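You operate a simulated robot arm through the tools that you are given. There is no shell and no other tool. Be economical: measure what you need, move in short steps, check, and stop when the job is done.

Carry out the task below with a simulated two-armed robot. There is one attempt and no reset: what you move stays moved.

JOB
Hold the strainer cup, lift out its screen, rinse it clean and rack it.
Fine: shut the white tap; the cup stays where it stands. Set down upright: white screen. What is to be rubbed or washed off counts as gone when no trace of it is left.

Only the result counts: the job must be done as asked and must still hold three seconds after the hand-in. Knocking over, shifting, dropping, spilling or breaking anything else fails it.

ROBOT AND FRAMES
Two 7-joint arms with two-finger parallel grippers on one trunk, on a base that drives. Base frame: it is fixed to the floor where the robot stands at the start and does not move with it; the origin is under the middle of the robot, x ahead of it, y to its left, z up. Units: mm, degrees, N and s.
The left shoulder is at the start at [80, 131, 947], the right one opposite. With the tool pointing down near the work surface each hand reaches from about 400 to 860 mm from the robot's upright axis, wherever it stands, measured 20 degrees to its own side. Places, roughly: blue tap [1000, -300, 1300]; drain valve [900, -1100, 800]; fill valve [900, -900, 800]; green clamp [1200, -700, 1100]; green rack [700, 1000, 900]; orange clamp [1100, -500, 1100]; outlet valve [800, -700, 800]; pot air valve [400, 300, 800]; pot pressure knob [500, 100, 800]; pump switch [1000, -1300, 700]; relief lever [1300, -700, 1100]; teal screen [750, 1000, 1000]; trough valve [600, -100, 700]; vent valve [700, -500, 700]; white strainer cup (7x7x7 cm) [600, 500, 900]; white tap [900, 0, 1300]. Payload 1.57 kg a hand.
The TCP of each hand is the grasp point between the finger pads, 30 mm short of the fingertips. In the tool frame z runs along the fingers and y along their closing line. Largest opening 110 mm; finger width 24, thickness 12; the body of the gripper, 48 by 112 mm, starts 78 mm behind the TCP.
Orientation is that of the tool frame in the base frame, as a unit quaternion [x, y, z, w]. With the fingers straight down and closing along the base's y, the tool's x points along the base's -x, its y along +y and its z along -z.

CONTROLS
- The arms move only by the tool apply_moves. It takes "left_rows", "right_rows" or both (then of equal length, played together; a hand with none holds still); each is a list of rows, each a list of 7 numbers: the shift along the tool's x, y, z in mm, then the turn, a rotation vector about the tool's x, y, z in degrees, then the closure, from 0 (fully open) to 1 (shut). In form: [[dx, dy, dz, ax, ay, az, fingers], ...]. A call has 1 to 10 rows; each row shifts and turns the commanded pose from where the row before left it, along the tool's axes as they then stand. A row lasts 0.2 s, in which the tool goes at most 50 mm and 8.6 degrees; a call with a longer step from one row to the next is refused whole, and so is a gripper value outside its range. Where a pose cannot be reached the arm comes as near as it can. A force on the tool above 40 N (or 10 N above the force at the start of the call, whichever is more), or a blocked arm, ends the call early, and 0.2 s more pass. The fingers move at their own pace (about 108 mm/s each) and stop on an object; they squeeze with about 24 N. The grip force told is the motor's: it shows also when the fingers shut on nothing. Time passes only in rows, and 0.2 s behind the last, so rows that do not move let the fingers close. It gives the time, the measured TCP pose, the force on the tool (base axes), the opening and the grip force at its end, in the units of the frame above (readings bear some noise), with the torque about the TCP (base axes, N m) and any sound that the robot's microphone picked up.
- Cameras (640 x 400 px; columns grow to the right, rows downward): "scene" is now at [-48.1, 14.1, 1433.6]; the picture's right is [0.18, -0.98, 0.00], its down [-0.44, -0.08, -0.90] and it looks along [0.88, 0.16, -0.45] (base axes); focal length 292 px, centre (320, 200). "left" rides on the left gripper at [70, -16, -141] in its tool frame; the picture's right is [0.23, 0.97, 0.00], its down [-0.86, 0.20, -0.48] and it looks along [-0.47, 0.11, 0.88] (tool axes); focal length 222 px, centre (320, 200). "right" rides on the right gripper at [70, 16, -141] in its tool frame; the picture's right is [-0.23, 0.97, 0.00], its down [-0.86, -0.20, -0.48] and it looks along [-0.47, -0.11, 0.88] (tool axes); focal length 222 px, centre (320, 200). There is no depth. A picture from a camera that has moved, and an enlarged one, comes with that camera's place and axes in the base frame and with its lens.
- camera(camera): a new picture of that camera. It takes no simulated time.
- drive_base(legs): drives the robot by 1 to 6 legs, each [ahead, left, turn to the left] in mm, mm and degrees, along the robot's own axes; the way and the turn of a leg run together, so that a leg with both is an arc; at most 1500 mm and 180 degrees a leg. The arms and the cameras ride along, it lands a little off, and it stops where it bumps. It gives what a move gives.
- pan_tilt(pan, tilt): turns the head with the scene camera to pan (to the left, within 109 degrees either way) and tilt (down, from -29 to 69), counted from straight ahead of the robot. It gives what a move gives.
- enlarge(camera, box): a new picture of the part [left, top, right, bottom] of that camera's present view, enlarged. It takes no simulated time.
- hand_in(): hands the job in; it is judged then, once.

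Go step by step. Nothing tells you exact positions but the pictures and the camera data: compare them with the known pose of the tool, close in by small moves and look again before you grip or let go. The budget is 120 turns and 88 pictures, counting those below and the enlarged ones. Unless the task says otherwise, let go and move clear before handing in, and close with one line.

The tools are called after "Emit:" as name(argument=value, ...) on one line, values as JSON. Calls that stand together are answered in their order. apply_moves: Moves the arms, as the interface text tells. Its arguments: {"type":"object","properties":{"left_rows":{"type":"array"},"right_rows":{"type":"array"}},"required":[]} The other tools are called the same way: drive_base (legs) drives the base; pan_tilt (pan, tilt) turns the head that bears the scene camera; camera (camera) takes a picture; enlarge (camera, box) takes an enlarged picture of a part of a camera's view; hand_in () hands the job in.

At the start:

```text
time_s: 0.0
left_ee_pos: [397.1, 403.4, 999.5]
left_orientation: [0.0, 1.0, 0.0, 0.0]
left_force: [0.7, 0.2, 0.5]
left_ft_torque: [-0.03, 0.0, 0.02]
left_width: 110.0
left_finger_force: 0.0
right_ee_pos: [505.3, -79.7, 1000.7]
right_orientation: [0.0, 1.0, 0.0, 0.0]
right_force: [-0.4, -0.1, 0.6]
right_ft_torque: [-0.02, 0.02, 0.0]
right_width: 109.8
right_finger_force: 0.2
robot x, y, heading: [0.2, -0.5, 0.1]
head pan, tilt: [10.3, 26.5]
```

scene: 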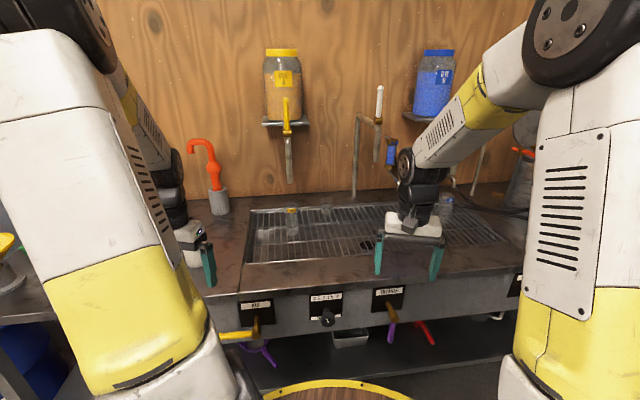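
right: 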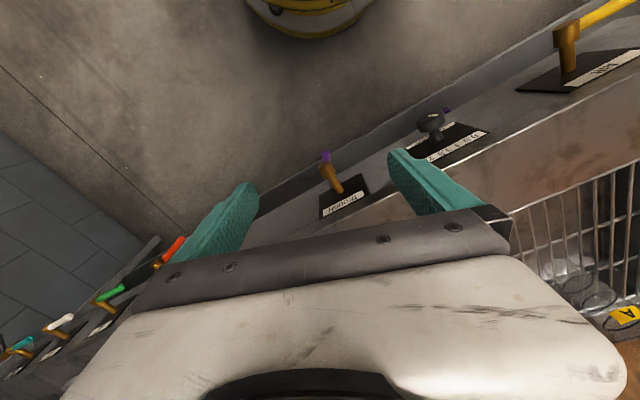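
left: 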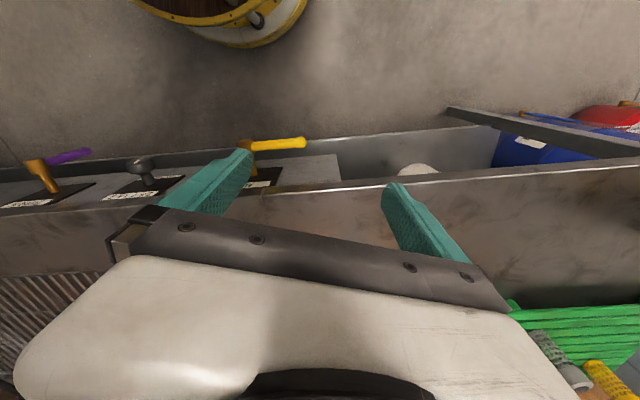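

I see the workbench with taps and grid; the strainer cup seems hidden behind the left hand. I look left and ahead for the cup, rack and white tap.

Emit:
pan_tilt(pan=45, tilt=30)

Emit:
camera(camera="scene")

```text
time_s: 1.0
left_ee_pos: [398.7, 402.1, 999.0]
left_orientation: [0.0, 1.0, 0.0, 0.0]
left_force: [-0.2, 0.2, -0.1]
left_ft_torque: [0.01, -0.01, -0.03]
left_width: 109.8
left_finger_force: 0.2
right_ee_pos: [506.2, -80.0, 999.4]
right_orientation: [0.001, 1.0, 0.0, 0.0]
right_force: [0.2, -0.2, 0.6]
right_ft_torque: [0.0, -0.02, 0.01]
right_width: 110.0
right_finger_force: 0.0
robot x, y, heading: [-0.0, 0.6, -0.2]
head pan, tilt: [45.0, 30.0]
```

```text
84 pictures are left
camera scene: at [-74.4, 61.6, 1428.0], right [0.71, -0.71, 0.0], down [-0.35, -0.35, -0.87], along [0.61, 0.61, -0.5], focal length 292 px, centre (320, 200)
```

scene: 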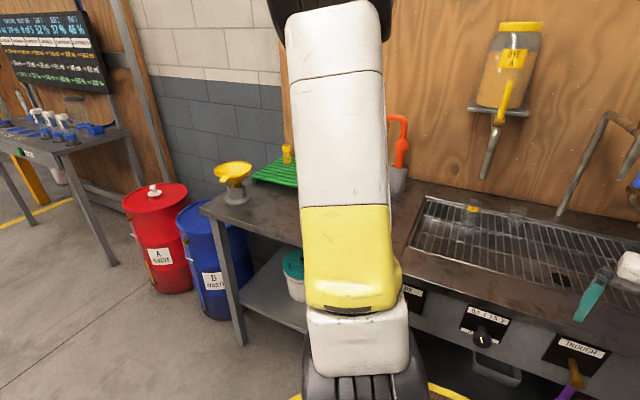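

The left arm hides the cup. I raise the left hand and swing it out to the left for a clear view.

Emit:
apply_moves(left_rows=[[0, 0, -40, 0, 0, 0, 0], [0, 0, -40, 0, 0, 0, 0], [0, 45, 0, 0, 0, 0, 0], [0, 45, 0, 0, 0, 0, 0], [0, 45, 0, 0, 0, 0, 0], [0, 45, 0, 0, 0, 0, 0], [0, 45, 0, 0, 0, 0, 0]])

Emit:
camera(camera="scene")

Emit:
camera(camera="left")

```text
time_s: 2.6
left_ee_pos: [394.9, 627.4, 1081.8]
left_orientation: [0.001, 1.0, 0.0, 0.0]
left_force: [0.0, 0.4, 0.2]
left_ft_torque: [0.07, 0.02, -0.02]
left_width: 109.6
left_finger_force: 0.0
right_ee_pos: [506.0, -82.1, 999.8]
right_orientation: [0.0, 1.0, 0.0, 0.001]
right_force: [0.4, -0.2, -0.1]
right_ft_torque: [0.03, 0.01, 0.04]
right_width: 110.0
right_finger_force: 0.0
robot x, y, heading: [0.7, 3.2, -0.0]
head pan, tilt: [45.0, 30.0]
```

```text
83 pictures are left
camera scene: at [-74.5, 61.2, 1428.0], right [0.71, -0.71, 0.0], down [-0.35, -0.35, -0.87], along [0.61, 0.61, -0.5], focal length 292 px, centre (320, 200)
```

scene: 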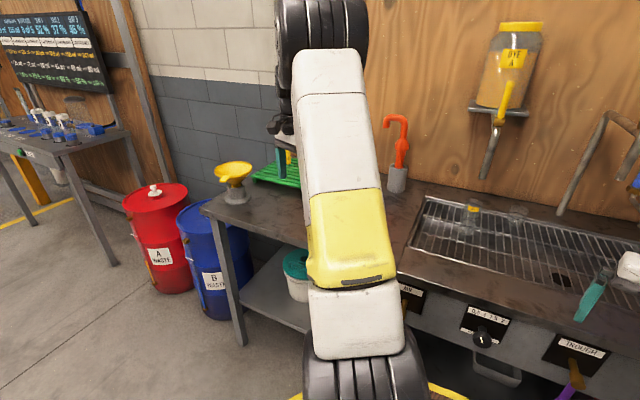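

```text
82 pictures are left
camera left: at [325.1, 610.9, 1223.8], right [-0.23, 0.97, 0.0], down [0.85, 0.2, 0.48], along [0.47, 0.11, -0.88], focal length 222 px, centre (320, 200)
```

left: 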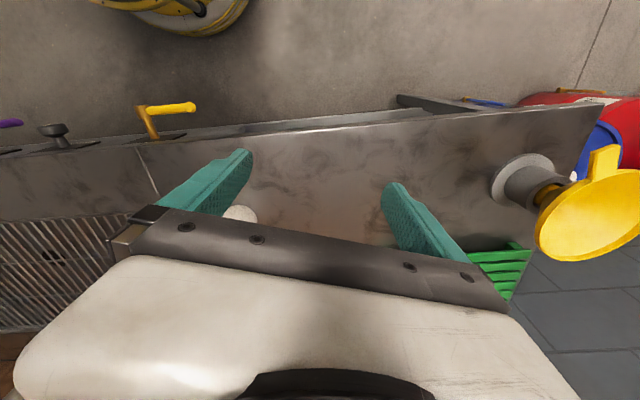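

The cup shows as a white object near [555, 520, 900]. I back off a bit to see the whole area.

Emit:
drive_base(legs=[[-400, 350, 0]])

Emit:
pan_tilt(pan=10, tilt=22)

Emit:
camera(camera="scene")

```text
time_s: 5.7
left_ee_pos: [-0.1, 973.9, 1081.5]
left_orientation: [0.0, 1.0, 0.0, -0.001]
left_force: [0.1, -0.2, 1.1]
left_ft_torque: [0.03, -0.02, -0.02]
left_width: 110.1
left_finger_force: 0.1
right_ee_pos: [110.3, 267.5, 1000.1]
right_orientation: [0.0, 1.0, 0.0, 0.0]
right_force: [0.0, 0.3, -0.1]
right_ft_torque: [-0.02, 0.01, -0.01]
right_width: 109.8
right_finger_force: 0.1
robot x, y, heading: [-397.8, 347.6, 0.0]
head pan, tilt: [45.0, 30.0]
```

```text
time_s: 6.7
left_ee_pos: [-0.4, 973.6, 1081.9]
left_orientation: [0.0, 1.0, 0.0, 0.0]
left_force: [-0.3, -0.3, 0.1]
left_ft_torque: [-0.01, 0.01, 0.01]
left_width: 110.0
left_finger_force: 0.2
right_ee_pos: [111.4, 266.5, 999.2]
right_orientation: [0.0, 1.0, 0.0, 0.0]
right_force: [0.4, -0.4, -0.5]
right_ft_torque: [-0.01, 0.0, -0.01]
right_width: 109.9
right_finger_force: 0.1
robot x, y, heading: [-396.2, 345.8, 0.2]
head pan, tilt: [10.0, 22.0]
```

```text
81 pictures are left
camera scene: at [-442.0, 360.9, 1440.8], right [0.17, -0.98, 0.0], down [-0.37, -0.07, -0.93], along [0.91, 0.16, -0.38], focal length 292 px, centre (320, 200)
```

scene: 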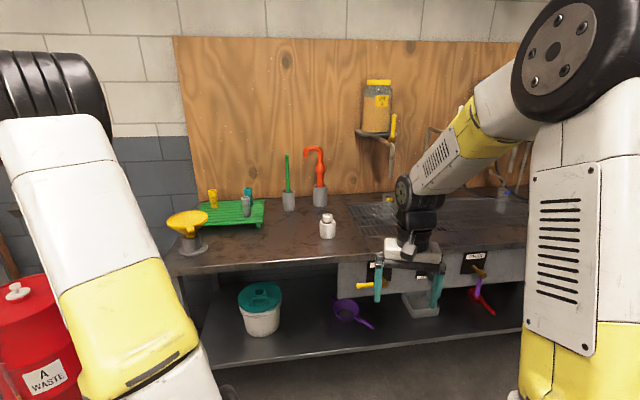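

Emit:
enlarge(camera="scene", box=[160, 140, 380, 280])

Emit:
enlarge(camera="scene", box=[300, 60, 540, 210])

```text
2.86 times, centred on (270, 210) of scene
camera zoom: at [-442.0, 360.9, 1440.8], right [0.17, -0.98, 0.0], down [-0.37, -0.07, -0.93], along [0.91, 0.16, -0.38], focal length 833 px, centre (463, 171)
```

zoom: 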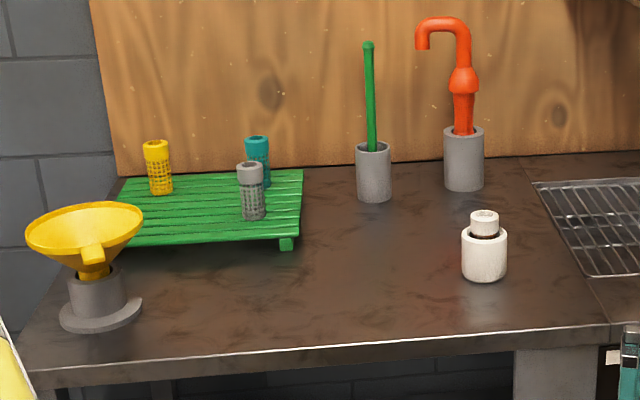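

```text
2.67 times, centred on (420, 135) of scene
camera zoom: at [-442.0, 360.9, 1440.8], right [0.17, -0.98, 0.0], down [-0.37, -0.07, -0.93], along [0.91, 0.16, -0.38], focal length 778 px, centre (53, 373)
```

zoom: 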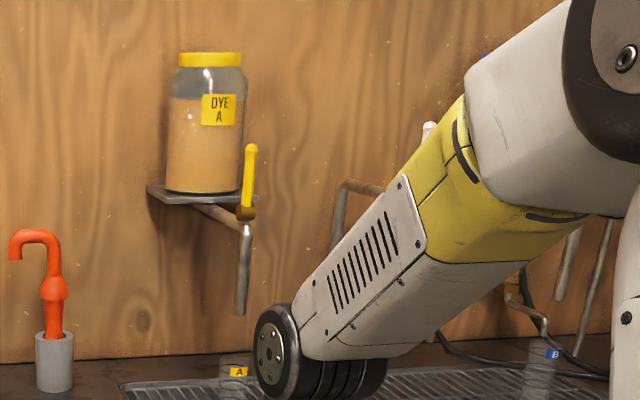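

The cup stands at about [569, 508], the rack upper left, the tap is behind the right arm. I'll hold the cup with the right hand (tilted in from the side) and pull with the left; I reposition the hands in the air first.

Emit:
apply_moves(left_rows=[[0, -46, 0, 0, 0, 0, 0], [0, -46, 0, 0, 0, 0, 0], [0, -46, 0, 0, 0, 0, 0], [0, -46, 0, 0, 0, 0, 0], [0, -46, 0, 0, 0, 0, 0], [0, -46, 0, 0, 0, 0, 0], [0, -46, 0, 0, 0, 0, 0], [0, 0, -30, 0, 0, 0, 0], [0, 0, -30, 0, 0, 0, 0]], right_rows=[[0, -20, -45, 0, 0, 0, 0], [0, -20, -45, 0, 0, 0, 0], [0, -20, 0, 0, 0, -8, 0], [0, -20, 0, 0, 0, -8, 0], [0, -20, 0, 0, 0, -8, 0], [0, 0, 0, 0, 0, -8, 0], [0, 0, 0, 0, 0, -8, 0], [0, 0, 0, 0, -7.5, 0, 0], [0, 0, 0, 0, -7.5, 0, 0]])

Emit:
apply_moves(right_rows=[[0, 0, 0, 0, -7.5, 0, 0], [0, 0, 0, 0, -7.5, 0, 0], [0, 0, 0, 0, -7.5, 0, 0], [0, 0, 0, 0, -7.5, 0, 0]])

```text
time_s: 8.7
left_ee_pos: [1.1, 654.8, 1142.0]
left_orientation: [-0.001, 1.0, 0.0, -0.001]
left_force: [1.2, 0.1, 0.3]
left_ft_torque: [-0.02, 0.07, 0.01]
left_width: 109.9
left_finger_force: 0.2
right_ee_pos: [117.8, 167.5, 1090.1]
right_orientation: [-0.34, 0.931, 0.044, 0.124]
right_force: [0.2, 0.8, -0.2]
right_ft_torque: [0.02, 0.0, 0.01]
right_width: 110.0
right_finger_force: 0.1
robot x, y, heading: [-396.9, 348.2, 0.0]
head pan, tilt: [10.0, 22.0]
```

```text
time_s: 9.7
left_ee_pos: [-0.6, 654.0, 1142.9]
left_orientation: [0.0, 1.0, 0.0, 0.0]
left_force: [0.2, 0.3, -0.8]
left_ft_torque: [0.0, 0.0, 0.03]
left_width: 110.3
left_finger_force: 0.1
right_ee_pos: [118.1, 167.4, 1089.9]
right_orientation: [-0.315, 0.868, 0.13, 0.36]
right_force: [-0.3, 0.3, 1.7]
right_ft_torque: [-0.02, 0.0, -0.01]
right_width: 109.8
right_finger_force: 0.0
robot x, y, heading: [-394.3, 350.9, -0.1]
head pan, tilt: [10.0, 22.0]
```

Hands are posed. Now I drive up so that the cup is about 500 mm ahead, between the hands.

Emit:
drive_base(legs=[[440, 170, 0]])

Emit:
pan_tilt(pan=0, tilt=40)

Emit:
camera(camera="scene")

Emit:
camera(camera="right")

```text
time_s: 12.5
left_ee_pos: [440.9, 828.5, 1142.3]
left_orientation: [-0.005, 1.0, 0.0, 0.0]
left_force: [-0.1, 0.2, 0.1]
left_ft_torque: [0.03, 0.04, 0.0]
left_width: 110.1
left_finger_force: 0.0
right_ee_pos: [562.8, 342.7, 1089.5]
right_orientation: [-0.32, 0.867, 0.132, 0.359]
right_force: [-0.1, 0.0, 0.8]
right_ft_torque: [0.01, -0.01, -0.01]
right_width: 110.1
right_finger_force: 0.0
robot x, y, heading: [47.7, 518.0, 0.4]
head pan, tilt: [10.0, 22.0]
```

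```text
time_s: 13.3
left_ee_pos: [441.3, 828.4, 1143.3]
left_orientation: [-0.006, 1.0, 0.0, 0.0]
left_force: [-0.3, 0.4, 0.4]
left_ft_torque: [0.0, 0.01, 0.0]
left_width: 110.1
left_finger_force: 0.1
right_ee_pos: [564.1, 343.6, 1089.4]
right_orientation: [-0.32, 0.867, 0.133, 0.359]
right_force: [-0.3, -0.1, 0.3]
right_ft_torque: [-0.01, -0.01, -0.01]
right_width: 110.2
right_finger_force: 0.1
robot x, y, heading: [49.3, 520.4, 0.4]
head pan, tilt: [0.0, 40.0]
```

```text
78 pictures are left
camera scene: at [-4.3, 516.0, 1412.7], right [0.01, -1.0, 0.0], down [-0.64, -0.01, -0.77], along [0.77, 0.01, -0.64], focal length 292 px, centre (320, 200)
```

scene: 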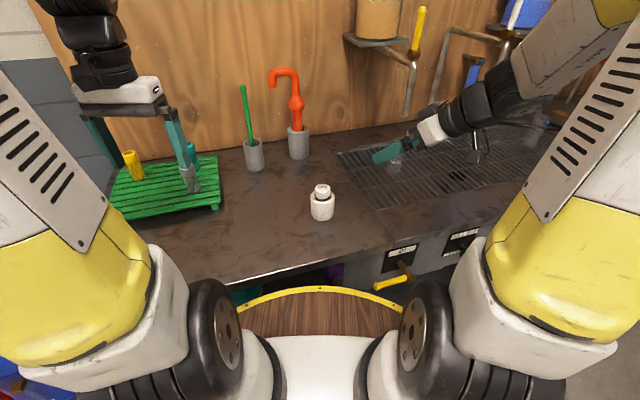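

```text
77 pictures are left
camera right: at [439.2, 257.7, 1140.2], right [-0.51, 0.85, 0.16], down [0.33, 0.02, 0.94], along [0.79, 0.53, -0.29], focal length 222 px, centre (320, 200)
```

right: 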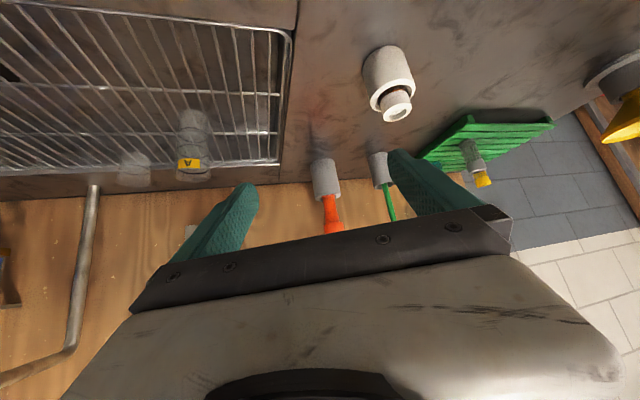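

The cup is in clear view; I enlarge both views to triangulate it exactly.

Emit:
enlarge(camera="scene", box=[280, 160, 360, 240])

Emit:
enlarge(camera="right", box=[340, 20, 460, 140])

Emit:
enlarge(camera="scene", box=[340, 0, 560, 180])

```text
5.00 times, centred on (320, 200) of scene
camera zoom: at [-4.3, 516.0, 1412.7], right [0.01, -1.0, 0.0], down [-0.64, -0.01, -0.77], along [0.77, 0.01, -0.64], focal length 1458 px, centre (320, 200)
```

zoom: 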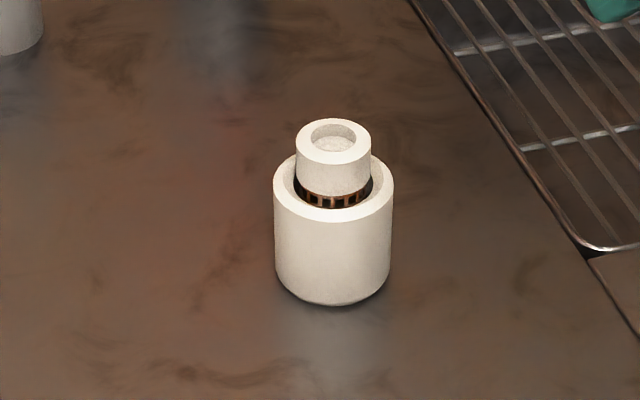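

```text
3.33 times, centred on (400, 80) of right
camera zoom: at [439.2, 257.7, 1140.2], right [-0.51, 0.85, 0.16], down [0.33, 0.02, 0.94], along [0.79, 0.53, -0.29], focal length 740 px, centre (53, 600)
```

zoom: 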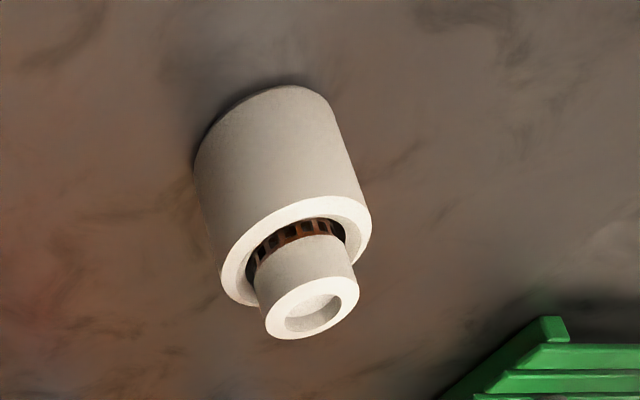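

```text
2.22 times, centred on (450, 90) of scene
camera zoom: at [-4.3, 516.0, 1412.7], right [0.01, -1.0, 0.0], down [-0.64, -0.01, -0.77], along [0.77, 0.01, -0.64], focal length 648 px, centre (31, 444)
```

zoom: 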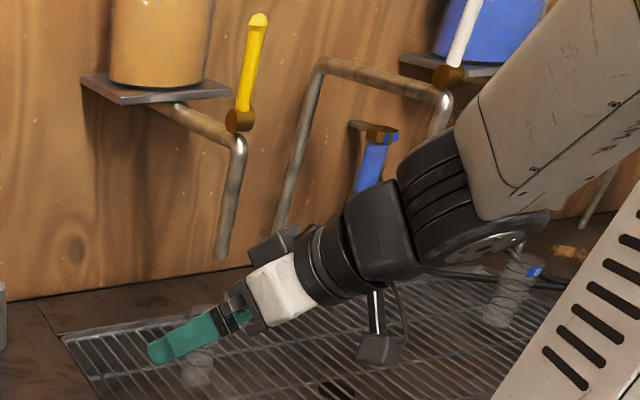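

The cup axis is at about [592, 514], the bench at z≈850, cup rim ≈924 and screen top ≈951; head about 39 mm wide. I bring the right hand to a point 150 mm short of the cup along its slanted approach.

Emit:
apply_moves(right_rows=[[11, 28, 20, 0, 0, 0, 0], [11, 28, 20, 0, 0, 0, 0], [11, 28, 20, 0, 0, 0, 0], [11, 28, 20, 0, 0, 0, 0], [0, 0, 0, 0, 0, 0, 0]])

Emit:
camera(camera="right")

Emit:
camera(camera="scene")

```text
time_s: 14.5
left_ee_pos: [441.5, 828.6, 1143.3]
left_orientation: [-0.004, 1.0, 0.0, -0.001]
left_force: [-0.3, 0.4, 1.2]
left_ft_torque: [0.01, -0.02, 0.02]
left_width: 110.0
left_finger_force: 0.1
right_ee_pos: [535.1, 441.1, 1006.2]
right_orientation: [-0.32, 0.867, 0.133, 0.359]
right_force: [-0.2, 0.6, 0.5]
right_ft_torque: [0.01, -0.01, 0.0]
right_width: 110.0
right_finger_force: 0.0
right hand out of reach, approached as far as the arm can: row 4
robot x, y, heading: [49.9, 521.3, 0.6]
head pan, tilt: [0.0, 40.0]
```

```text
73 pictures are left
camera right: at [410.8, 356.5, 1057.6], right [-0.51, 0.84, 0.16], down [0.33, 0.02, 0.94], along [0.79, 0.53, -0.29], focal length 222 px, centre (320, 200)
```

right: 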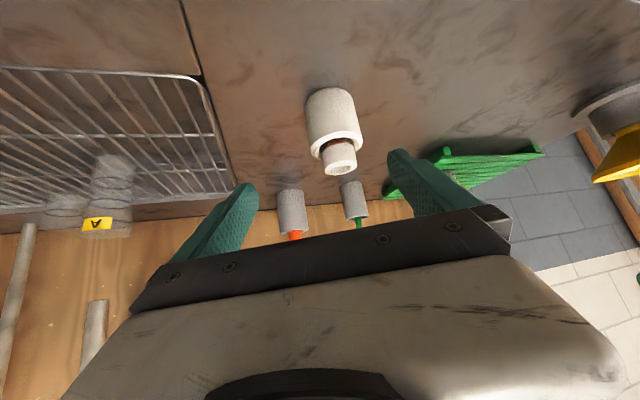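

```text
72 pictures are left
camera scene: at [-4.4, 515.9, 1412.7], right [0.01, -1.0, 0.0], down [-0.64, -0.01, -0.77], along [0.77, 0.01, -0.64], focal length 292 px, centre (320, 200)
```

scene: 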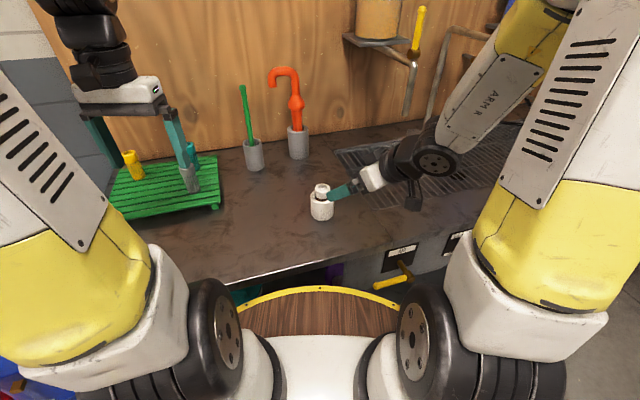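

The pose was too close to the trunk; I back the base 130 mm and try again.

Emit:
drive_base(legs=[[-130, 0, 0]])

Emit:
apply_moves(right_rows=[[0, 0, 0, 0, 0, 0, 0]])

```text
time_s: 15.8
left_ee_pos: [311.8, 827.8, 1142.9]
left_orientation: [-0.005, 1.0, 0.0, 0.001]
left_force: [0.1, 0.1, -0.6]
left_ft_torque: [-0.03, -0.01, 0.0]
left_width: 109.9
left_finger_force: 0.0
right_ee_pos: [407.0, 441.1, 1008.0]
right_orientation: [-0.32, 0.867, 0.132, 0.358]
right_force: [-0.2, -0.2, -0.1]
right_ft_torque: [-0.02, 0.0, 0.01]
right_width: 109.9
right_finger_force: 0.0
robot x, y, heading: [-82.2, 515.0, 0.3]
head pan, tilt: [0.0, 40.0]
```

```text
time_s: 16.2
left_ee_pos: [310.8, 828.1, 1142.8]
left_orientation: [-0.006, 1.0, 0.0, 0.0]
left_force: [0.0, -0.2, 0.2]
left_ft_torque: [0.0, 0.0, 0.0]
left_width: 110.1
left_finger_force: 0.0
right_ee_pos: [406.3, 442.8, 1006.4]
right_orientation: [-0.32, 0.867, 0.134, 0.358]
right_force: [-0.3, -0.9, 0.6]
right_ft_torque: [0.03, -0.02, 0.03]
right_width: 110.1
right_finger_force: 0.1
robot x, y, heading: [-78.8, 515.3, 0.5]
head pan, tilt: [0.0, 40.0]
```

Now move 107 mm ahead to the pre-grasp point and look.

Emit:
apply_moves(right_rows=[[-14, -16.6, 15.7, 0, 0, 0, 0], [-14, -16.6, 15.7, 0, 0, 0, 0], [-14, -16.6, 15.7, 0, 0, 0, 0], [-14, -16.6, 15.7, 0, 0, 0, 0], [0, 0, 0, 0, 0, 0, 0]])

Emit:
camera(camera="right")

```text
time_s: 17.4
left_ee_pos: [311.8, 827.6, 1142.9]
left_orientation: [-0.005, 1.0, 0.0, 0.0]
left_force: [-0.4, -0.2, -0.1]
left_ft_torque: [-0.02, 0.03, -0.03]
left_width: 110.1
left_finger_force: 0.1
right_ee_pos: [513.8, 446.6, 1001.8]
right_orientation: [-0.321, 0.867, 0.133, 0.358]
right_force: [1.1, -0.4, 0.4]
right_ft_torque: [0.03, 0.03, -0.01]
right_width: 109.9
right_finger_force: 0.1
robot x, y, heading: [-82.5, 518.0, 0.6]
head pan, tilt: [0.0, 40.0]
```

```text
71 pictures are left
camera right: at [388.8, 361.4, 1052.4], right [-0.51, 0.84, 0.16], down [0.33, 0.02, 0.94], along [0.79, 0.54, -0.29], focal length 222 px, centre (320, 200)
```

right: 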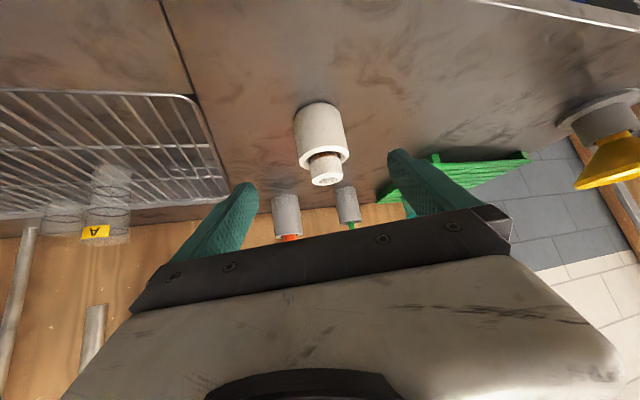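

Alignment is right on the axis; I advance 120 mm, then look.

Emit:
apply_moves(right_rows=[[0, 0, 30, 0, 0, 0, 0], [0, 0, 30, 0, 0, 0, 0], [0, 0, 30, 0, 0, 0, 0], [0, 0, 25, 0, 0, 0, 0], [0, 0, 0, 0, 0, 0, 0]])

Emit:
camera(camera="right")

Emit:
enlarge(camera="scene", box=[260, 110, 420, 210])

```text
time_s: 18.6
left_ee_pos: [311.2, 828.1, 1142.5]
left_orientation: [-0.005, 1.0, 0.0, 0.0]
left_force: [0.8, 0.1, 0.5]
left_ft_torque: [0.02, -0.02, 0.01]
left_width: 110.1
left_finger_force: 0.1
right_ee_pos: [574.0, 498.4, 917.8]
right_orientation: [-0.32, 0.867, 0.133, 0.358]
right_force: [0.1, 0.5, 0.7]
right_ft_torque: [0.01, 0.01, -0.01]
right_width: 109.9
right_finger_force: 0.0
robot x, y, heading: [-79.9, 519.5, 0.9]
head pan, tilt: [0.0, 40.0]
```

```text
70 pictures are left
camera right: at [450.5, 413.6, 969.7], right [-0.51, 0.84, 0.16], down [0.33, 0.02, 0.94], along [0.79, 0.54, -0.29], focal length 222 px, centre (320, 200)
```

right: 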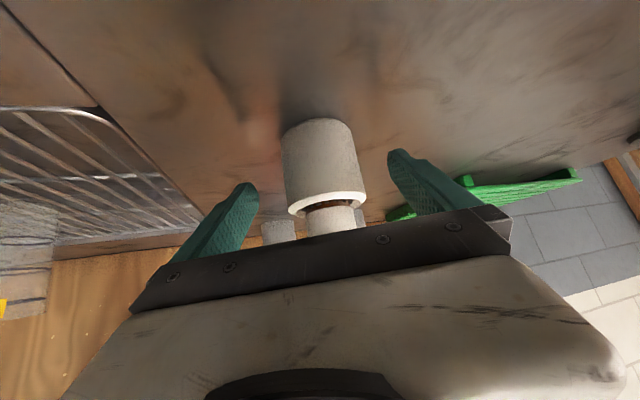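

```text
4.00 times, centred on (340, 160) of scene
camera zoom: at [-133.4, 514.7, 1412.7], right [0.01, -1.0, 0.0], down [-0.64, -0.01, -0.77], along [0.77, 0.01, -0.64], focal length 1167 px, centre (240, 360)
```

zoom: 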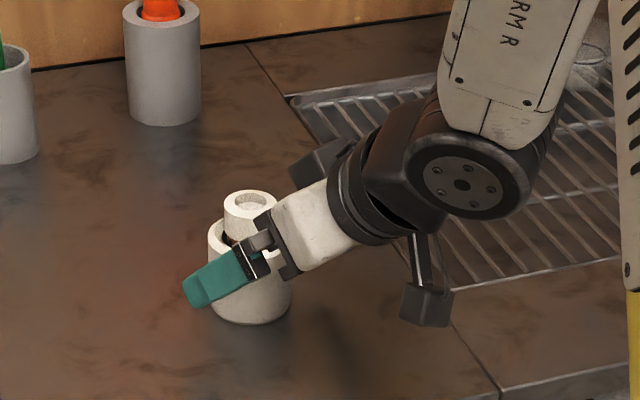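

The cup is exactly midway between the fingers. I advance the last 25 mm and close softly on the cup.

Emit:
apply_moves(right_rows=[[0, 0, 13, 0, 0, 0, 0], [0, 0, 12, 0, 0, 0, 0], [0, 0, 0, 0, 0, 0, 0.2], [0, 0, 0, 0, 0, 0, 0.35], [0, 0, 0, 0, 0, 0, 0.42], [0, 0, 0, 0, 0, 0, 0.5], [0, 0, 0, 0, 0, 0, 0.6], [0, 0, 0, 0, 0, 0, 0.6]])

Emit:
camera(camera="right")

```text
time_s: 20.4
left_ee_pos: [312.5, 828.1, 1142.5]
left_orientation: [-0.005, 1.0, 0.0, 0.0]
left_force: [0.6, 0.8, -0.1]
left_ft_torque: [-0.02, -0.01, -0.04]
left_width: 110.3
left_finger_force: 0.1
right_ee_pos: [588.0, 509.8, 902.2]
right_orientation: [-0.32, 0.867, 0.133, 0.358]
right_force: [-0.1, 1.1, -0.4]
right_ft_torque: [0.02, -0.04, 0.03]
right_width: 58.5
right_finger_force: 24.2
robot x, y, heading: [-83.1, 517.9, 0.4]
head pan, tilt: [0.0, 40.0]
```

```text
68 pictures are left
camera right: at [463.6, 424.5, 953.3], right [-0.51, 0.84, 0.16], down [0.33, 0.02, 0.94], along [0.79, 0.54, -0.29], focal length 222 px, centre (320, 200)
```

right: 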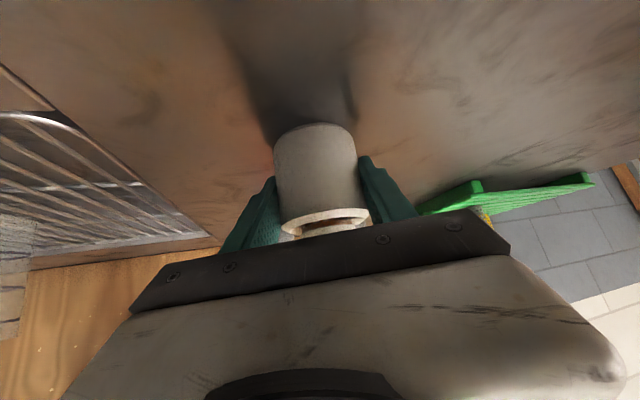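

The cup is held (58.5 mm). The left hand now moves over toward the screen and yaws 24°.

Emit:
apply_moves(left_rows=[[-31.4, -34.8, 0, 0, 0, 0, 0], [-31.4, -34.8, 0, 0, 0, 0, 0], [-31.4, -34.8, 0, 0, 0, 0, 0], [-31.4, -34.8, 0, 0, 0, 0, 0], [-31.4, -34.8, 0, 0, 0, 0, 0], [-31.4, -34.8, 0, 0, 0, 0, 0], [0, 0, 0, 0, 0, -8, 0.2], [0, 0, 0, 0, 0, -8, 0.3], [0, 0, 0, 0, 0, -8, 0.4], [0, 0, 0, 0, 0, 0, 0.4]])

Emit:
camera(camera="left")

Emit:
camera(camera="scene")

```text
time_s: 22.6
left_ee_pos: [501.6, 621.2, 1141.5]
left_orientation: [-0.213, 0.977, 0.0, 0.0]
left_force: [1.3, -0.6, 0.1]
left_ft_torque: [0.0, -0.03, 0.06]
left_width: 66.0
left_finger_force: 0.0
right_ee_pos: [588.7, 509.4, 902.7]
right_orientation: [-0.32, 0.867, 0.133, 0.358]
right_force: [-0.7, 0.4, 0.0]
right_ft_torque: [-0.02, -0.03, 0.03]
right_width: 58.5
right_finger_force: 24.2
robot x, y, heading: [-78.8, 519.7, 0.4]
head pan, tilt: [0.0, 40.0]
```

```text
67 pictures are left
camera left: at [444.7, 576.8, 1284.0], right [-0.61, 0.79, 0.0], down [0.69, 0.54, 0.48], along [0.38, 0.29, -0.88], focal length 222 px, centre (320, 200)
```

left: 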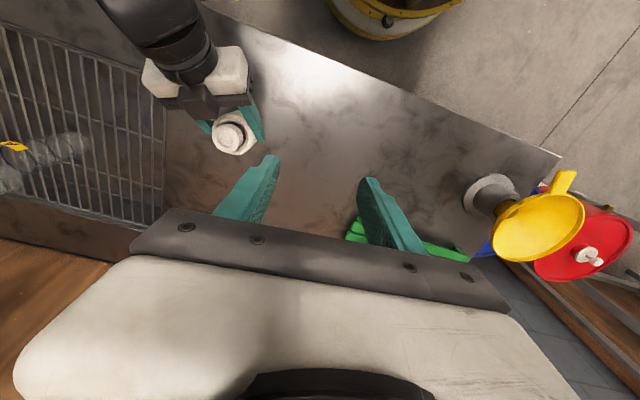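

```text
66 pictures are left
camera scene: at [-133.3, 514.7, 1412.7], right [0.01, -1.0, 0.0], down [-0.64, -0.01, -0.77], along [0.77, 0.01, -0.64], focal length 292 px, centre (320, 200)
```

scene: 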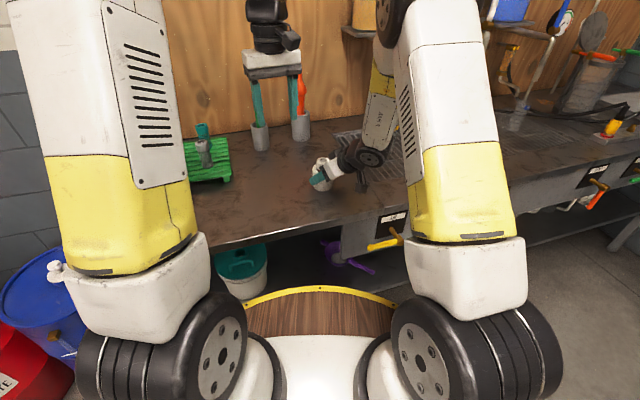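

The screen head shows at about [591, 519]. I move the left hand over it and look again.

Emit:
apply_moves(left_rows=[[-10, -32.9, 0, 0, 0, 0, 0.4], [-10, -32.9, 0, 0, 0, 0, 0.4], [-10, -32.9, 0, 0, 0, 0, 0.4], [-10, -32.9, 0, 0, 0, 0, 0.4], [0, 0, 30, 0, 0, 0, 0.4], [0, 0, 30, 0, 0, 0, 0.4], [0, 0, 0, 0, 0, 0, 0.4]])

Emit:
enlarge(camera="left", box=[220, 60, 420, 260])

Emit:
enlarge(camera="scene", box=[240, 80, 400, 220])

```text
time_s: 24.2
left_ee_pos: [593.2, 517.9, 1084.0]
left_orientation: [-0.213, 0.977, -0.001, 0.0]
left_force: [0.2, 0.2, -0.8]
left_ft_torque: [-0.01, -0.02, 0.0]
left_width: 65.9
left_finger_force: 0.1
right_ee_pos: [588.5, 511.0, 901.6]
right_orientation: [-0.319, 0.867, 0.132, 0.358]
right_force: [-1.4, -0.5, 0.9]
right_ft_torque: [-0.01, -0.03, -0.01]
right_width: 58.8
right_finger_force: 23.7
robot x, y, heading: [-79.7, 518.5, 0.6]
head pan, tilt: [0.0, 40.0]
```

```text
2.00 times, centred on (320, 160) of left
camera zoom: at [536.6, 473.7, 1225.5], right [-0.61, 0.79, 0.0], down [0.7, 0.54, 0.48], along [0.38, 0.29, -0.88], focal length 444 px, centre (320, 280)
```

zoom: 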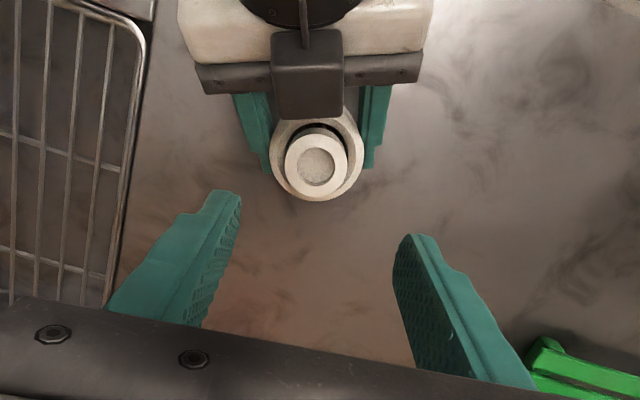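

```text
2.86 times, centred on (320, 150) of scene
camera zoom: at [-133.3, 514.7, 1412.7], right [0.01, -1.0, 0.0], down [-0.64, -0.01, -0.77], along [0.77, 0.01, -0.64], focal length 833 px, centre (320, 343)
```

zoom: 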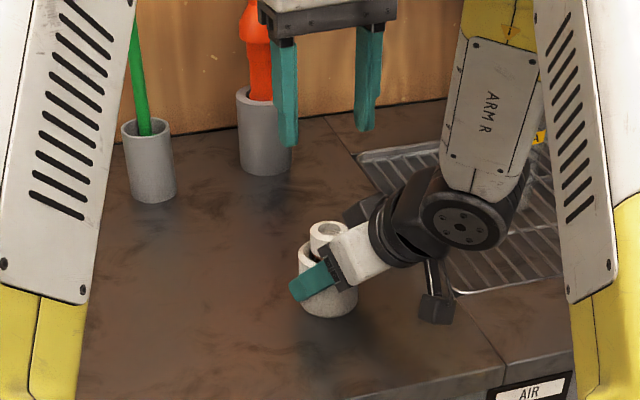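

A box on top of the right hand sits close to where the left hand must come down. I open the right hand, pitch it 16° flatter about the grasp point, and regrip, which clears space.

Emit:
apply_moves(right_rows=[[0, 0, 0, 0, 0, 0, 0.35], [0, 0, 0, 0, 0, 0, 0.2], [0, 0, 0, 0, 0, 0, 0.2], [0, 0, 0, 0, -6, 0, 0.2], [0, 0, 0, 0, -6, 0, 0.2], [0, 0, 0, 0, -6, 0, 0.2], [0, 0, 0, 0, 0, 0, 0.2]])

Emit:
camera(camera="right")

Emit:
enlarge(camera="left", box=[220, 60, 420, 260])

```text
time_s: 25.8
left_ee_pos: [593.5, 518.3, 1083.9]
left_orientation: [-0.213, 0.977, 0.0, 0.0]
left_force: [0.2, -0.1, 0.0]
left_ft_torque: [-0.03, -0.02, 0.0]
left_width: 66.0
left_finger_force: 0.1
right_ee_pos: [588.6, 509.6, 902.2]
right_orientation: [-0.295, 0.801, 0.18, 0.489]
right_force: [0.2, -0.1, 0.3]
right_ft_torque: [-0.01, 0.0, -0.01]
right_width: 87.9
right_finger_force: 0.0
robot x, y, heading: [-80.0, 518.2, 0.5]
head pan, tilt: [0.0, 40.0]
```

```text
63 pictures are left
camera right: at [458.1, 419.1, 904.7], right [-0.56, 0.81, 0.2], down [0.1, -0.18, 0.98], along [0.83, 0.56, 0.02], focal length 222 px, centre (320, 200)
```

right: 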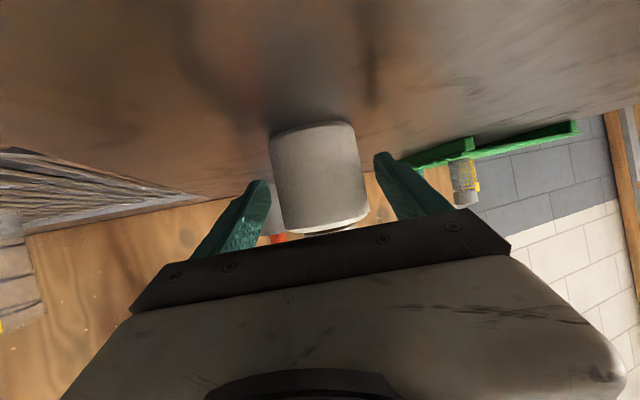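

```text
2.00 times, centred on (320, 160) of left
camera zoom: at [536.6, 473.7, 1225.7], right [-0.61, 0.79, 0.0], down [0.69, 0.54, 0.48], along [0.38, 0.29, -0.88], focal length 444 px, centre (320, 280)
```

zoom: 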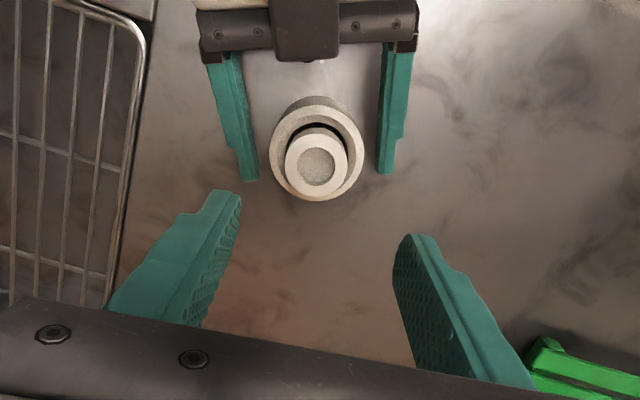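

Clearance is good now and the cup did not move. I regrip the cup and lower the left hand partway.

Emit:
apply_moves(right_rows=[[0, 0, 0, 0, 0, 0, 0.35], [0, 0, 0, 0, 0, 0, 0.42], [0, 0, 0, 0, 0, 0, 0.5], [0, 0, 0, 0, 0, 0, 0.6], [0, 0, 0, 0, 0, 0, 0.6], [0, 0, 0, 0, 0, 0, 0.6]], left_rows=[[0, 0, 0, 0, 0, 0, 0.4], [0, 0, 0, 0, 0, 0, 0.4], [2.6, -2.5, 0, 0, 0, 0, 0.4], [0, 0, 30, 0, 0, 0, 0.4], [0, 0, 30, 0, 0, 0, 0.4], [0, 0, 25, 0, 0, 0, 0.4]])

Emit:
camera(camera="left")

Emit:
enlarge(camera="scene", box=[240, 80, 400, 220])

```text
time_s: 27.2
left_ee_pos: [591.2, 513.1, 998.2]
left_orientation: [-0.214, 0.977, 0.0, 0.0]
left_force: [-0.6, 0.1, 0.2]
left_ft_torque: [0.0, 0.01, -0.03]
left_width: 66.1
left_finger_force: 0.0
right_ee_pos: [588.6, 510.4, 902.1]
right_orientation: [-0.296, 0.801, 0.181, 0.489]
right_force: [0.6, 0.1, -0.1]
right_ft_torque: [-0.01, -0.03, 0.03]
right_width: 58.5
right_finger_force: 23.9
robot x, y, heading: [-78.3, 517.6, 0.4]
head pan, tilt: [0.0, 40.0]
```

```text
61 pictures are left
camera left: at [534.7, 469.7, 1139.4], right [-0.61, 0.79, 0.0], down [0.69, 0.54, 0.48], along [0.38, 0.29, -0.88], focal length 222 px, centre (320, 200)
```

left: 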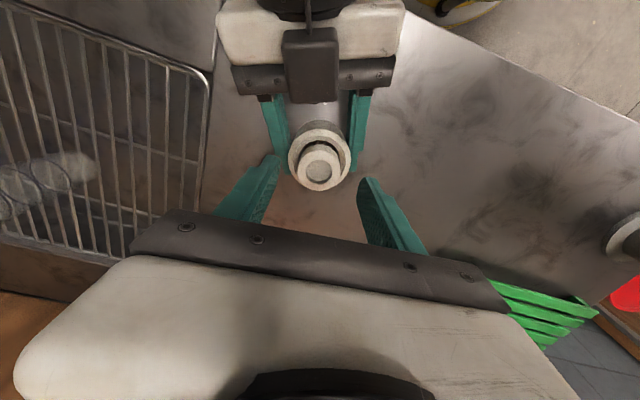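

```text
2.86 times, centred on (320, 150) of scene
camera zoom: at [-133.3, 514.7, 1412.7], right [0.01, -1.0, 0.0], down [-0.64, -0.01, -0.77], along [0.77, 0.01, -0.64], focal length 833 px, centre (320, 343)
```

zoom: 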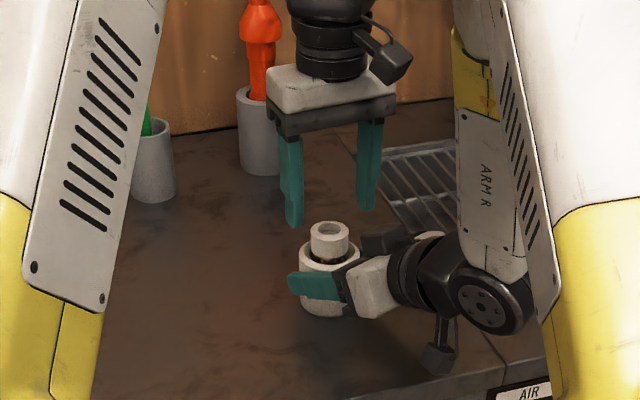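

The left hand is centred on the screen head. I descend 38 mm and close on it.

Emit:
apply_moves(left_rows=[[0, 0, 20, 0, 0, 0, 0.4], [0, 0, 18, 0, 0, 0, 0.4], [0, 0, 0, 0, 0, 0, 0.4], [0, 0, 0, 0, 0, 0, 0.5], [0, 0, 0, 0, 0, 0, 0.6], [0, 0, 0, 0, 0, 0, 0.7], [0, 0, 0, 0, 0, 0, 0.8], [0, 0, 0, 0, 0, 0, 0.8]])

Emit:
enlarge(camera="scene", box=[270, 130, 370, 200])

```text
time_s: 29.0
left_ee_pos: [590.7, 515.2, 959.6]
left_orientation: [-0.213, 0.977, 0.0, 0.0]
left_force: [0.0, -0.3, 0.3]
left_ft_torque: [-0.07, 0.0, 0.0]
left_width: 37.4
left_finger_force: 23.9
right_ee_pos: [589.2, 509.8, 902.2]
right_orientation: [-0.297, 0.8, 0.183, 0.489]
right_force: [0.5, -0.6, 1.3]
right_ft_torque: [-0.09, -0.04, 0.0]
right_width: 58.6
right_finger_force: 24.1
robot x, y, heading: [-81.0, 520.7, 0.3]
head pan, tilt: [0.0, 40.0]
```

```text
5.71 times, centred on (320, 165) of scene
camera zoom: at [-133.3, 514.7, 1412.7], right [0.01, -1.0, 0.0], down [-0.64, -0.01, -0.77], along [0.77, 0.01, -0.64], focal length 1667 px, centre (320, 400)
```

zoom: 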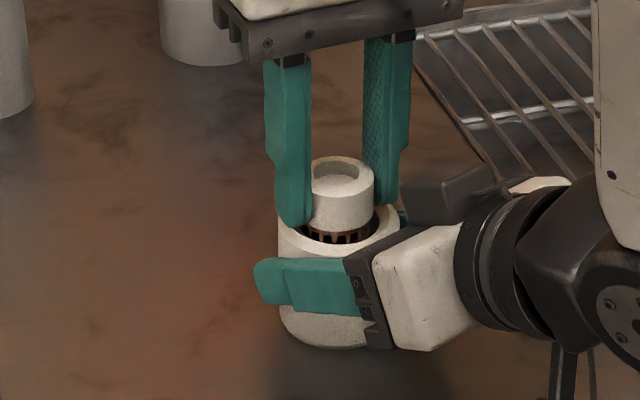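

Gripped at 37.4 mm. I lift the screen straight up slowly while the right hand holds the cup.

Emit:
apply_moves(left_rows=[[0, 0, -8, 0, 0, 0, 0.8], [0, 0, -10, 0, 0, 0, 0.8], [0, 0, -12, 0, 0, 0, 0.8], [0, 0, -15, 0, 0, 0, 0.8], [0, 0, -15, 0, 0, 0, 0.8], [0, 0, -20, 0, 0, 0, 0.8], [0, 0, -20, 0, 0, 0, 0.8]])

Emit:
enlarge(camera="scene", box=[260, 80, 380, 200])

```text
time_s: 30.6
left_ee_pos: [592.5, 513.5, 1061.1]
left_orientation: [-0.214, 0.977, 0.0, 0.0]
left_force: [0.2, -0.2, -0.6]
left_ft_torque: [-0.07, 0.01, -0.04]
left_width: 37.5
left_finger_force: 24.5
right_ee_pos: [588.7, 510.9, 902.3]
right_orientation: [-0.296, 0.8, 0.182, 0.489]
right_force: [-1.9, -0.4, 1.5]
right_ft_torque: [-0.05, 0.0, -0.01]
right_width: 58.7
right_finger_force: 23.7
robot x, y, heading: [-78.2, 519.9, 0.4]
head pan, tilt: [0.0, 40.0]
```

```text
3.33 times, centred on (320, 140) of scene
camera zoom: at [-133.3, 514.7, 1412.7], right [0.01, -1.0, 0.0], down [-0.64, -0.01, -0.77], along [0.77, 0.01, -0.64], focal length 972 px, centre (320, 400)
```

zoom: 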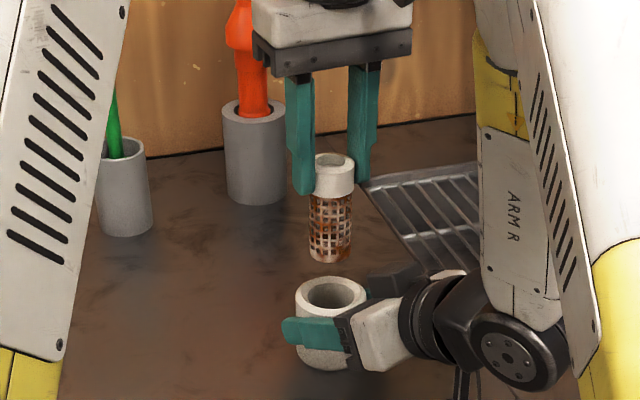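

The screen is out, dirty with brown residue on its mesh. I let go of the cup and back the right hand off.

Emit:
apply_moves(right_rows=[[0, 0, 0, 0, 0, 0, 0.35], [0, 0, 0, 0, 0, 0, 0.2], [0, 0, 0, 0, 0, 0, 0.1], [0, 0, -20, 0, 0, 0, 0.1], [0, 0, -30, 0, 0, 0, 0.1], [0, 0, -30, 0, 0, 0, 0.1], [0, 0, -30, 0, 0, 0, 0.1], [-30, 0, 0, 0, 0, 0, 0.1], [-30, 0, 0, 0, 0, 0, 0.1], [-30, 0, 0, 0, 0, 0, 0.1]], left_rows=[[0, 0, -20, 0, 0, 0, 0.8], [0, 0, -20, 0, 0, 0, 0.8], [0, 0, -20, 0, 0, 0, 0.8], [0, 0, -20, 0, 0, 0, 0.8], [0, 0, 0, 0, 0, 0, 0.8], [0, 0, 0, 0, 0, 0, 0.8], [0, 0, 0, 0, 0, 0, 0.8], [0, 0, 0, 0, 0, 0, 0.8], [0, 0, 0, 0, 0, 0, 0.8], [0, 0, 0, 0, 0, 0, 0.8]])

Emit:
camera(camera="scene")

```text
time_s: 32.8
left_ee_pos: [593.7, 515.9, 1141.9]
left_orientation: [-0.213, 0.977, 0.001, 0.0]
left_force: [0.2, 1.2, -0.3]
left_ft_torque: [0.0, -0.01, -0.01]
left_width: 37.3
left_finger_force: 24.1
right_ee_pos: [544.1, 471.8, 1031.2]
right_orientation: [-0.297, 0.8, 0.182, 0.488]
right_force: [0.1, 0.9, -0.5]
right_ft_torque: [0.01, 0.0, 0.02]
right_width: 98.9
right_finger_force: 0.0
robot x, y, heading: [-78.8, 517.8, 0.4]
head pan, tilt: [0.0, 40.0]
```

```text
57 pictures are left
camera scene: at [-133.1, 514.6, 1412.7], right [0.01, -1.0, 0.0], down [-0.64, -0.01, -0.77], along [0.77, 0.01, -0.64], focal length 292 px, centre (320, 200)
```

scene: 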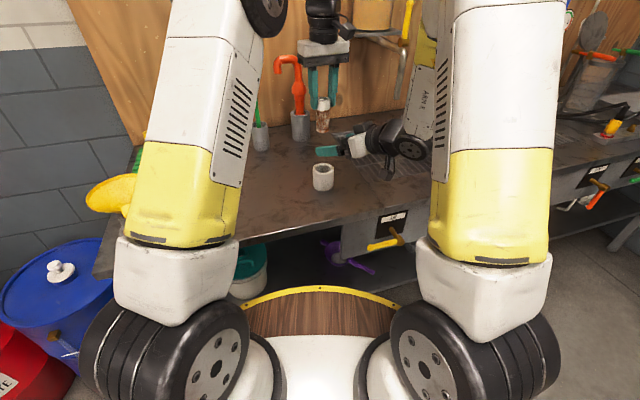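

The cup is free and standing. I back away and shift right to look at the white tap.

Emit:
drive_base(legs=[[-220, 0, 0], [0, -450, 0]])

Emit:
pan_tilt(pan=-5, tilt=15)

Emit:
camera(camera="scene")

```text
time_s: 36.8
left_ee_pos: [381.8, 65.2, 1141.2]
left_orientation: [-0.215, 0.977, 0.0, 0.0]
left_force: [-0.2, 0.2, -1.3]
left_ft_torque: [0.01, 0.01, -0.03]
left_width: 37.6
left_finger_force: 23.9
right_ee_pos: [334.1, 21.4, 1031.7]
right_orientation: [-0.298, 0.799, 0.184, 0.488]
right_force: [0.1, 0.0, 0.3]
right_ft_torque: [-0.01, 0.02, -0.01]
right_width: 99.0
right_finger_force: 0.0
robot x, y, heading: [-290.9, 66.0, 0.8]
head pan, tilt: [0.0, 40.0]
```

```text
time_s: 37.7
left_ee_pos: [381.9, 65.1, 1142.0]
left_orientation: [-0.214, 0.977, -0.001, 0.0]
left_force: [0.0, -0.6, -0.1]
left_ft_torque: [0.0, 0.02, 0.01]
left_width: 37.3
left_finger_force: 24.1
right_ee_pos: [335.2, 20.3, 1031.3]
right_orientation: [-0.298, 0.8, 0.183, 0.488]
right_force: [-0.6, -0.3, -0.6]
right_ft_torque: [-0.02, 0.0, 0.0]
right_width: 99.1
right_finger_force: 0.0
robot x, y, heading: [-291.7, 65.8, 0.8]
head pan, tilt: [-5.0, 15.0]
```

```text
56 pictures are left
camera scene: at [-335.6, 52.7, 1452.1], right [-0.07, -1.0, 0.0], down [-0.26, 0.02, -0.97], along [0.96, -0.07, -0.26], focal length 292 px, centre (320, 200)
```

scene: 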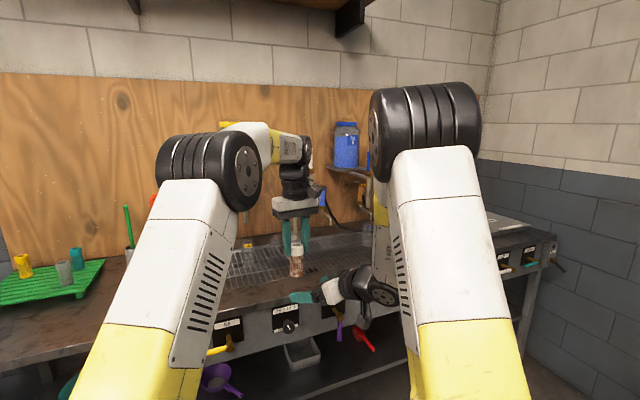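

The arms hide the tap. I spread them: right hand further right and turned straight ahead, left hand a bit left.

Emit:
apply_moves(right_rows=[[5, -31.5, -28, 0, 0, 0, 0.1], [5, -31.5, -28, 0, 0, 0, 0.1], [5, -31.5, -28, 0, 0, 0, 0.1], [5, -31.5, -28, 0, 0, 0, 0.1], [5, -31.5, -28, 0, 0, 0, 0.1], [5, -31.5, -28, 0, 0, 0, 0.1], [0, 0, 0, 7.3, 0, 3.76, 0.1], [0, 0, 0, 7.3, 0, 3.76, 0.1], [0, 0, 0, 7.3, 0, 3.76, 0.1], [0, 0, 0, 7.3, 0, 3.76, 0.1]], left_rows=[[-15.6, 34, 0, 0, 0, 0, 0.8], [-15.6, 34, 0, 0, 0, 0, 0.8], [-15.6, 34, 0, 0, 0, 0, 0.8], [-15.6, 34, 0, 0, 0, 0, 0.8], [0, 0, 0, 0, 0, 6, 0.8], [0, 0, 0, 0, 0, 6, 0.8], [0, 0, 0, 0, 0, 6, 0.8], [0, 0, 0, 0, 0, 6, 0.8], [0, 0, 0, 0, 0, 0, 0.8], [0, 0, 0, 0, 0, 0, 0.8]])

Emit:
camera(camera="scene")

```text
time_s: 39.9
left_ee_pos: [381.3, 213.5, 1141.2]
left_orientation: [-0.007, 1.0, 0.0, 0.0]
left_force: [0.3, -0.9, -1.5]
left_ft_torque: [0.01, 0.01, 0.0]
left_width: 37.1
left_finger_force: 23.5
right_ee_pos: [332.7, -229.5, 1080.8]
right_orientation: [-0.058, 0.852, 0.037, 0.519]
right_force: [0.1, -0.5, 0.3]
right_ft_torque: [0.01, 0.05, -0.01]
right_width: 98.9
right_finger_force: 0.0
robot x, y, heading: [-291.4, 63.5, 1.0]
head pan, tilt: [-5.0, 15.0]
```

```text
55 pictures are left
camera scene: at [-335.6, 52.4, 1452.2], right [-0.07, -1.0, 0.0], down [-0.26, 0.02, -0.97], along [0.96, -0.07, -0.26], focal length 292 px, centre (320, 200)
```

scene: 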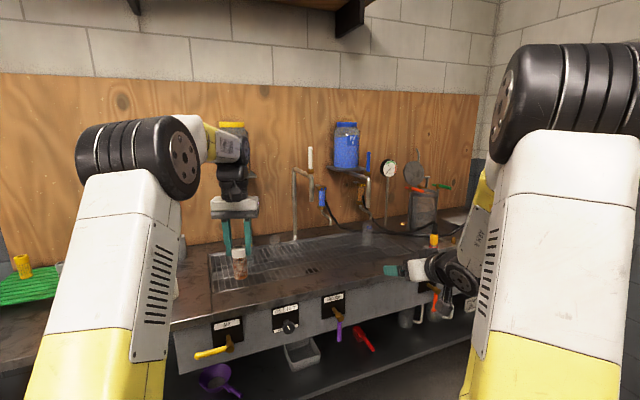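

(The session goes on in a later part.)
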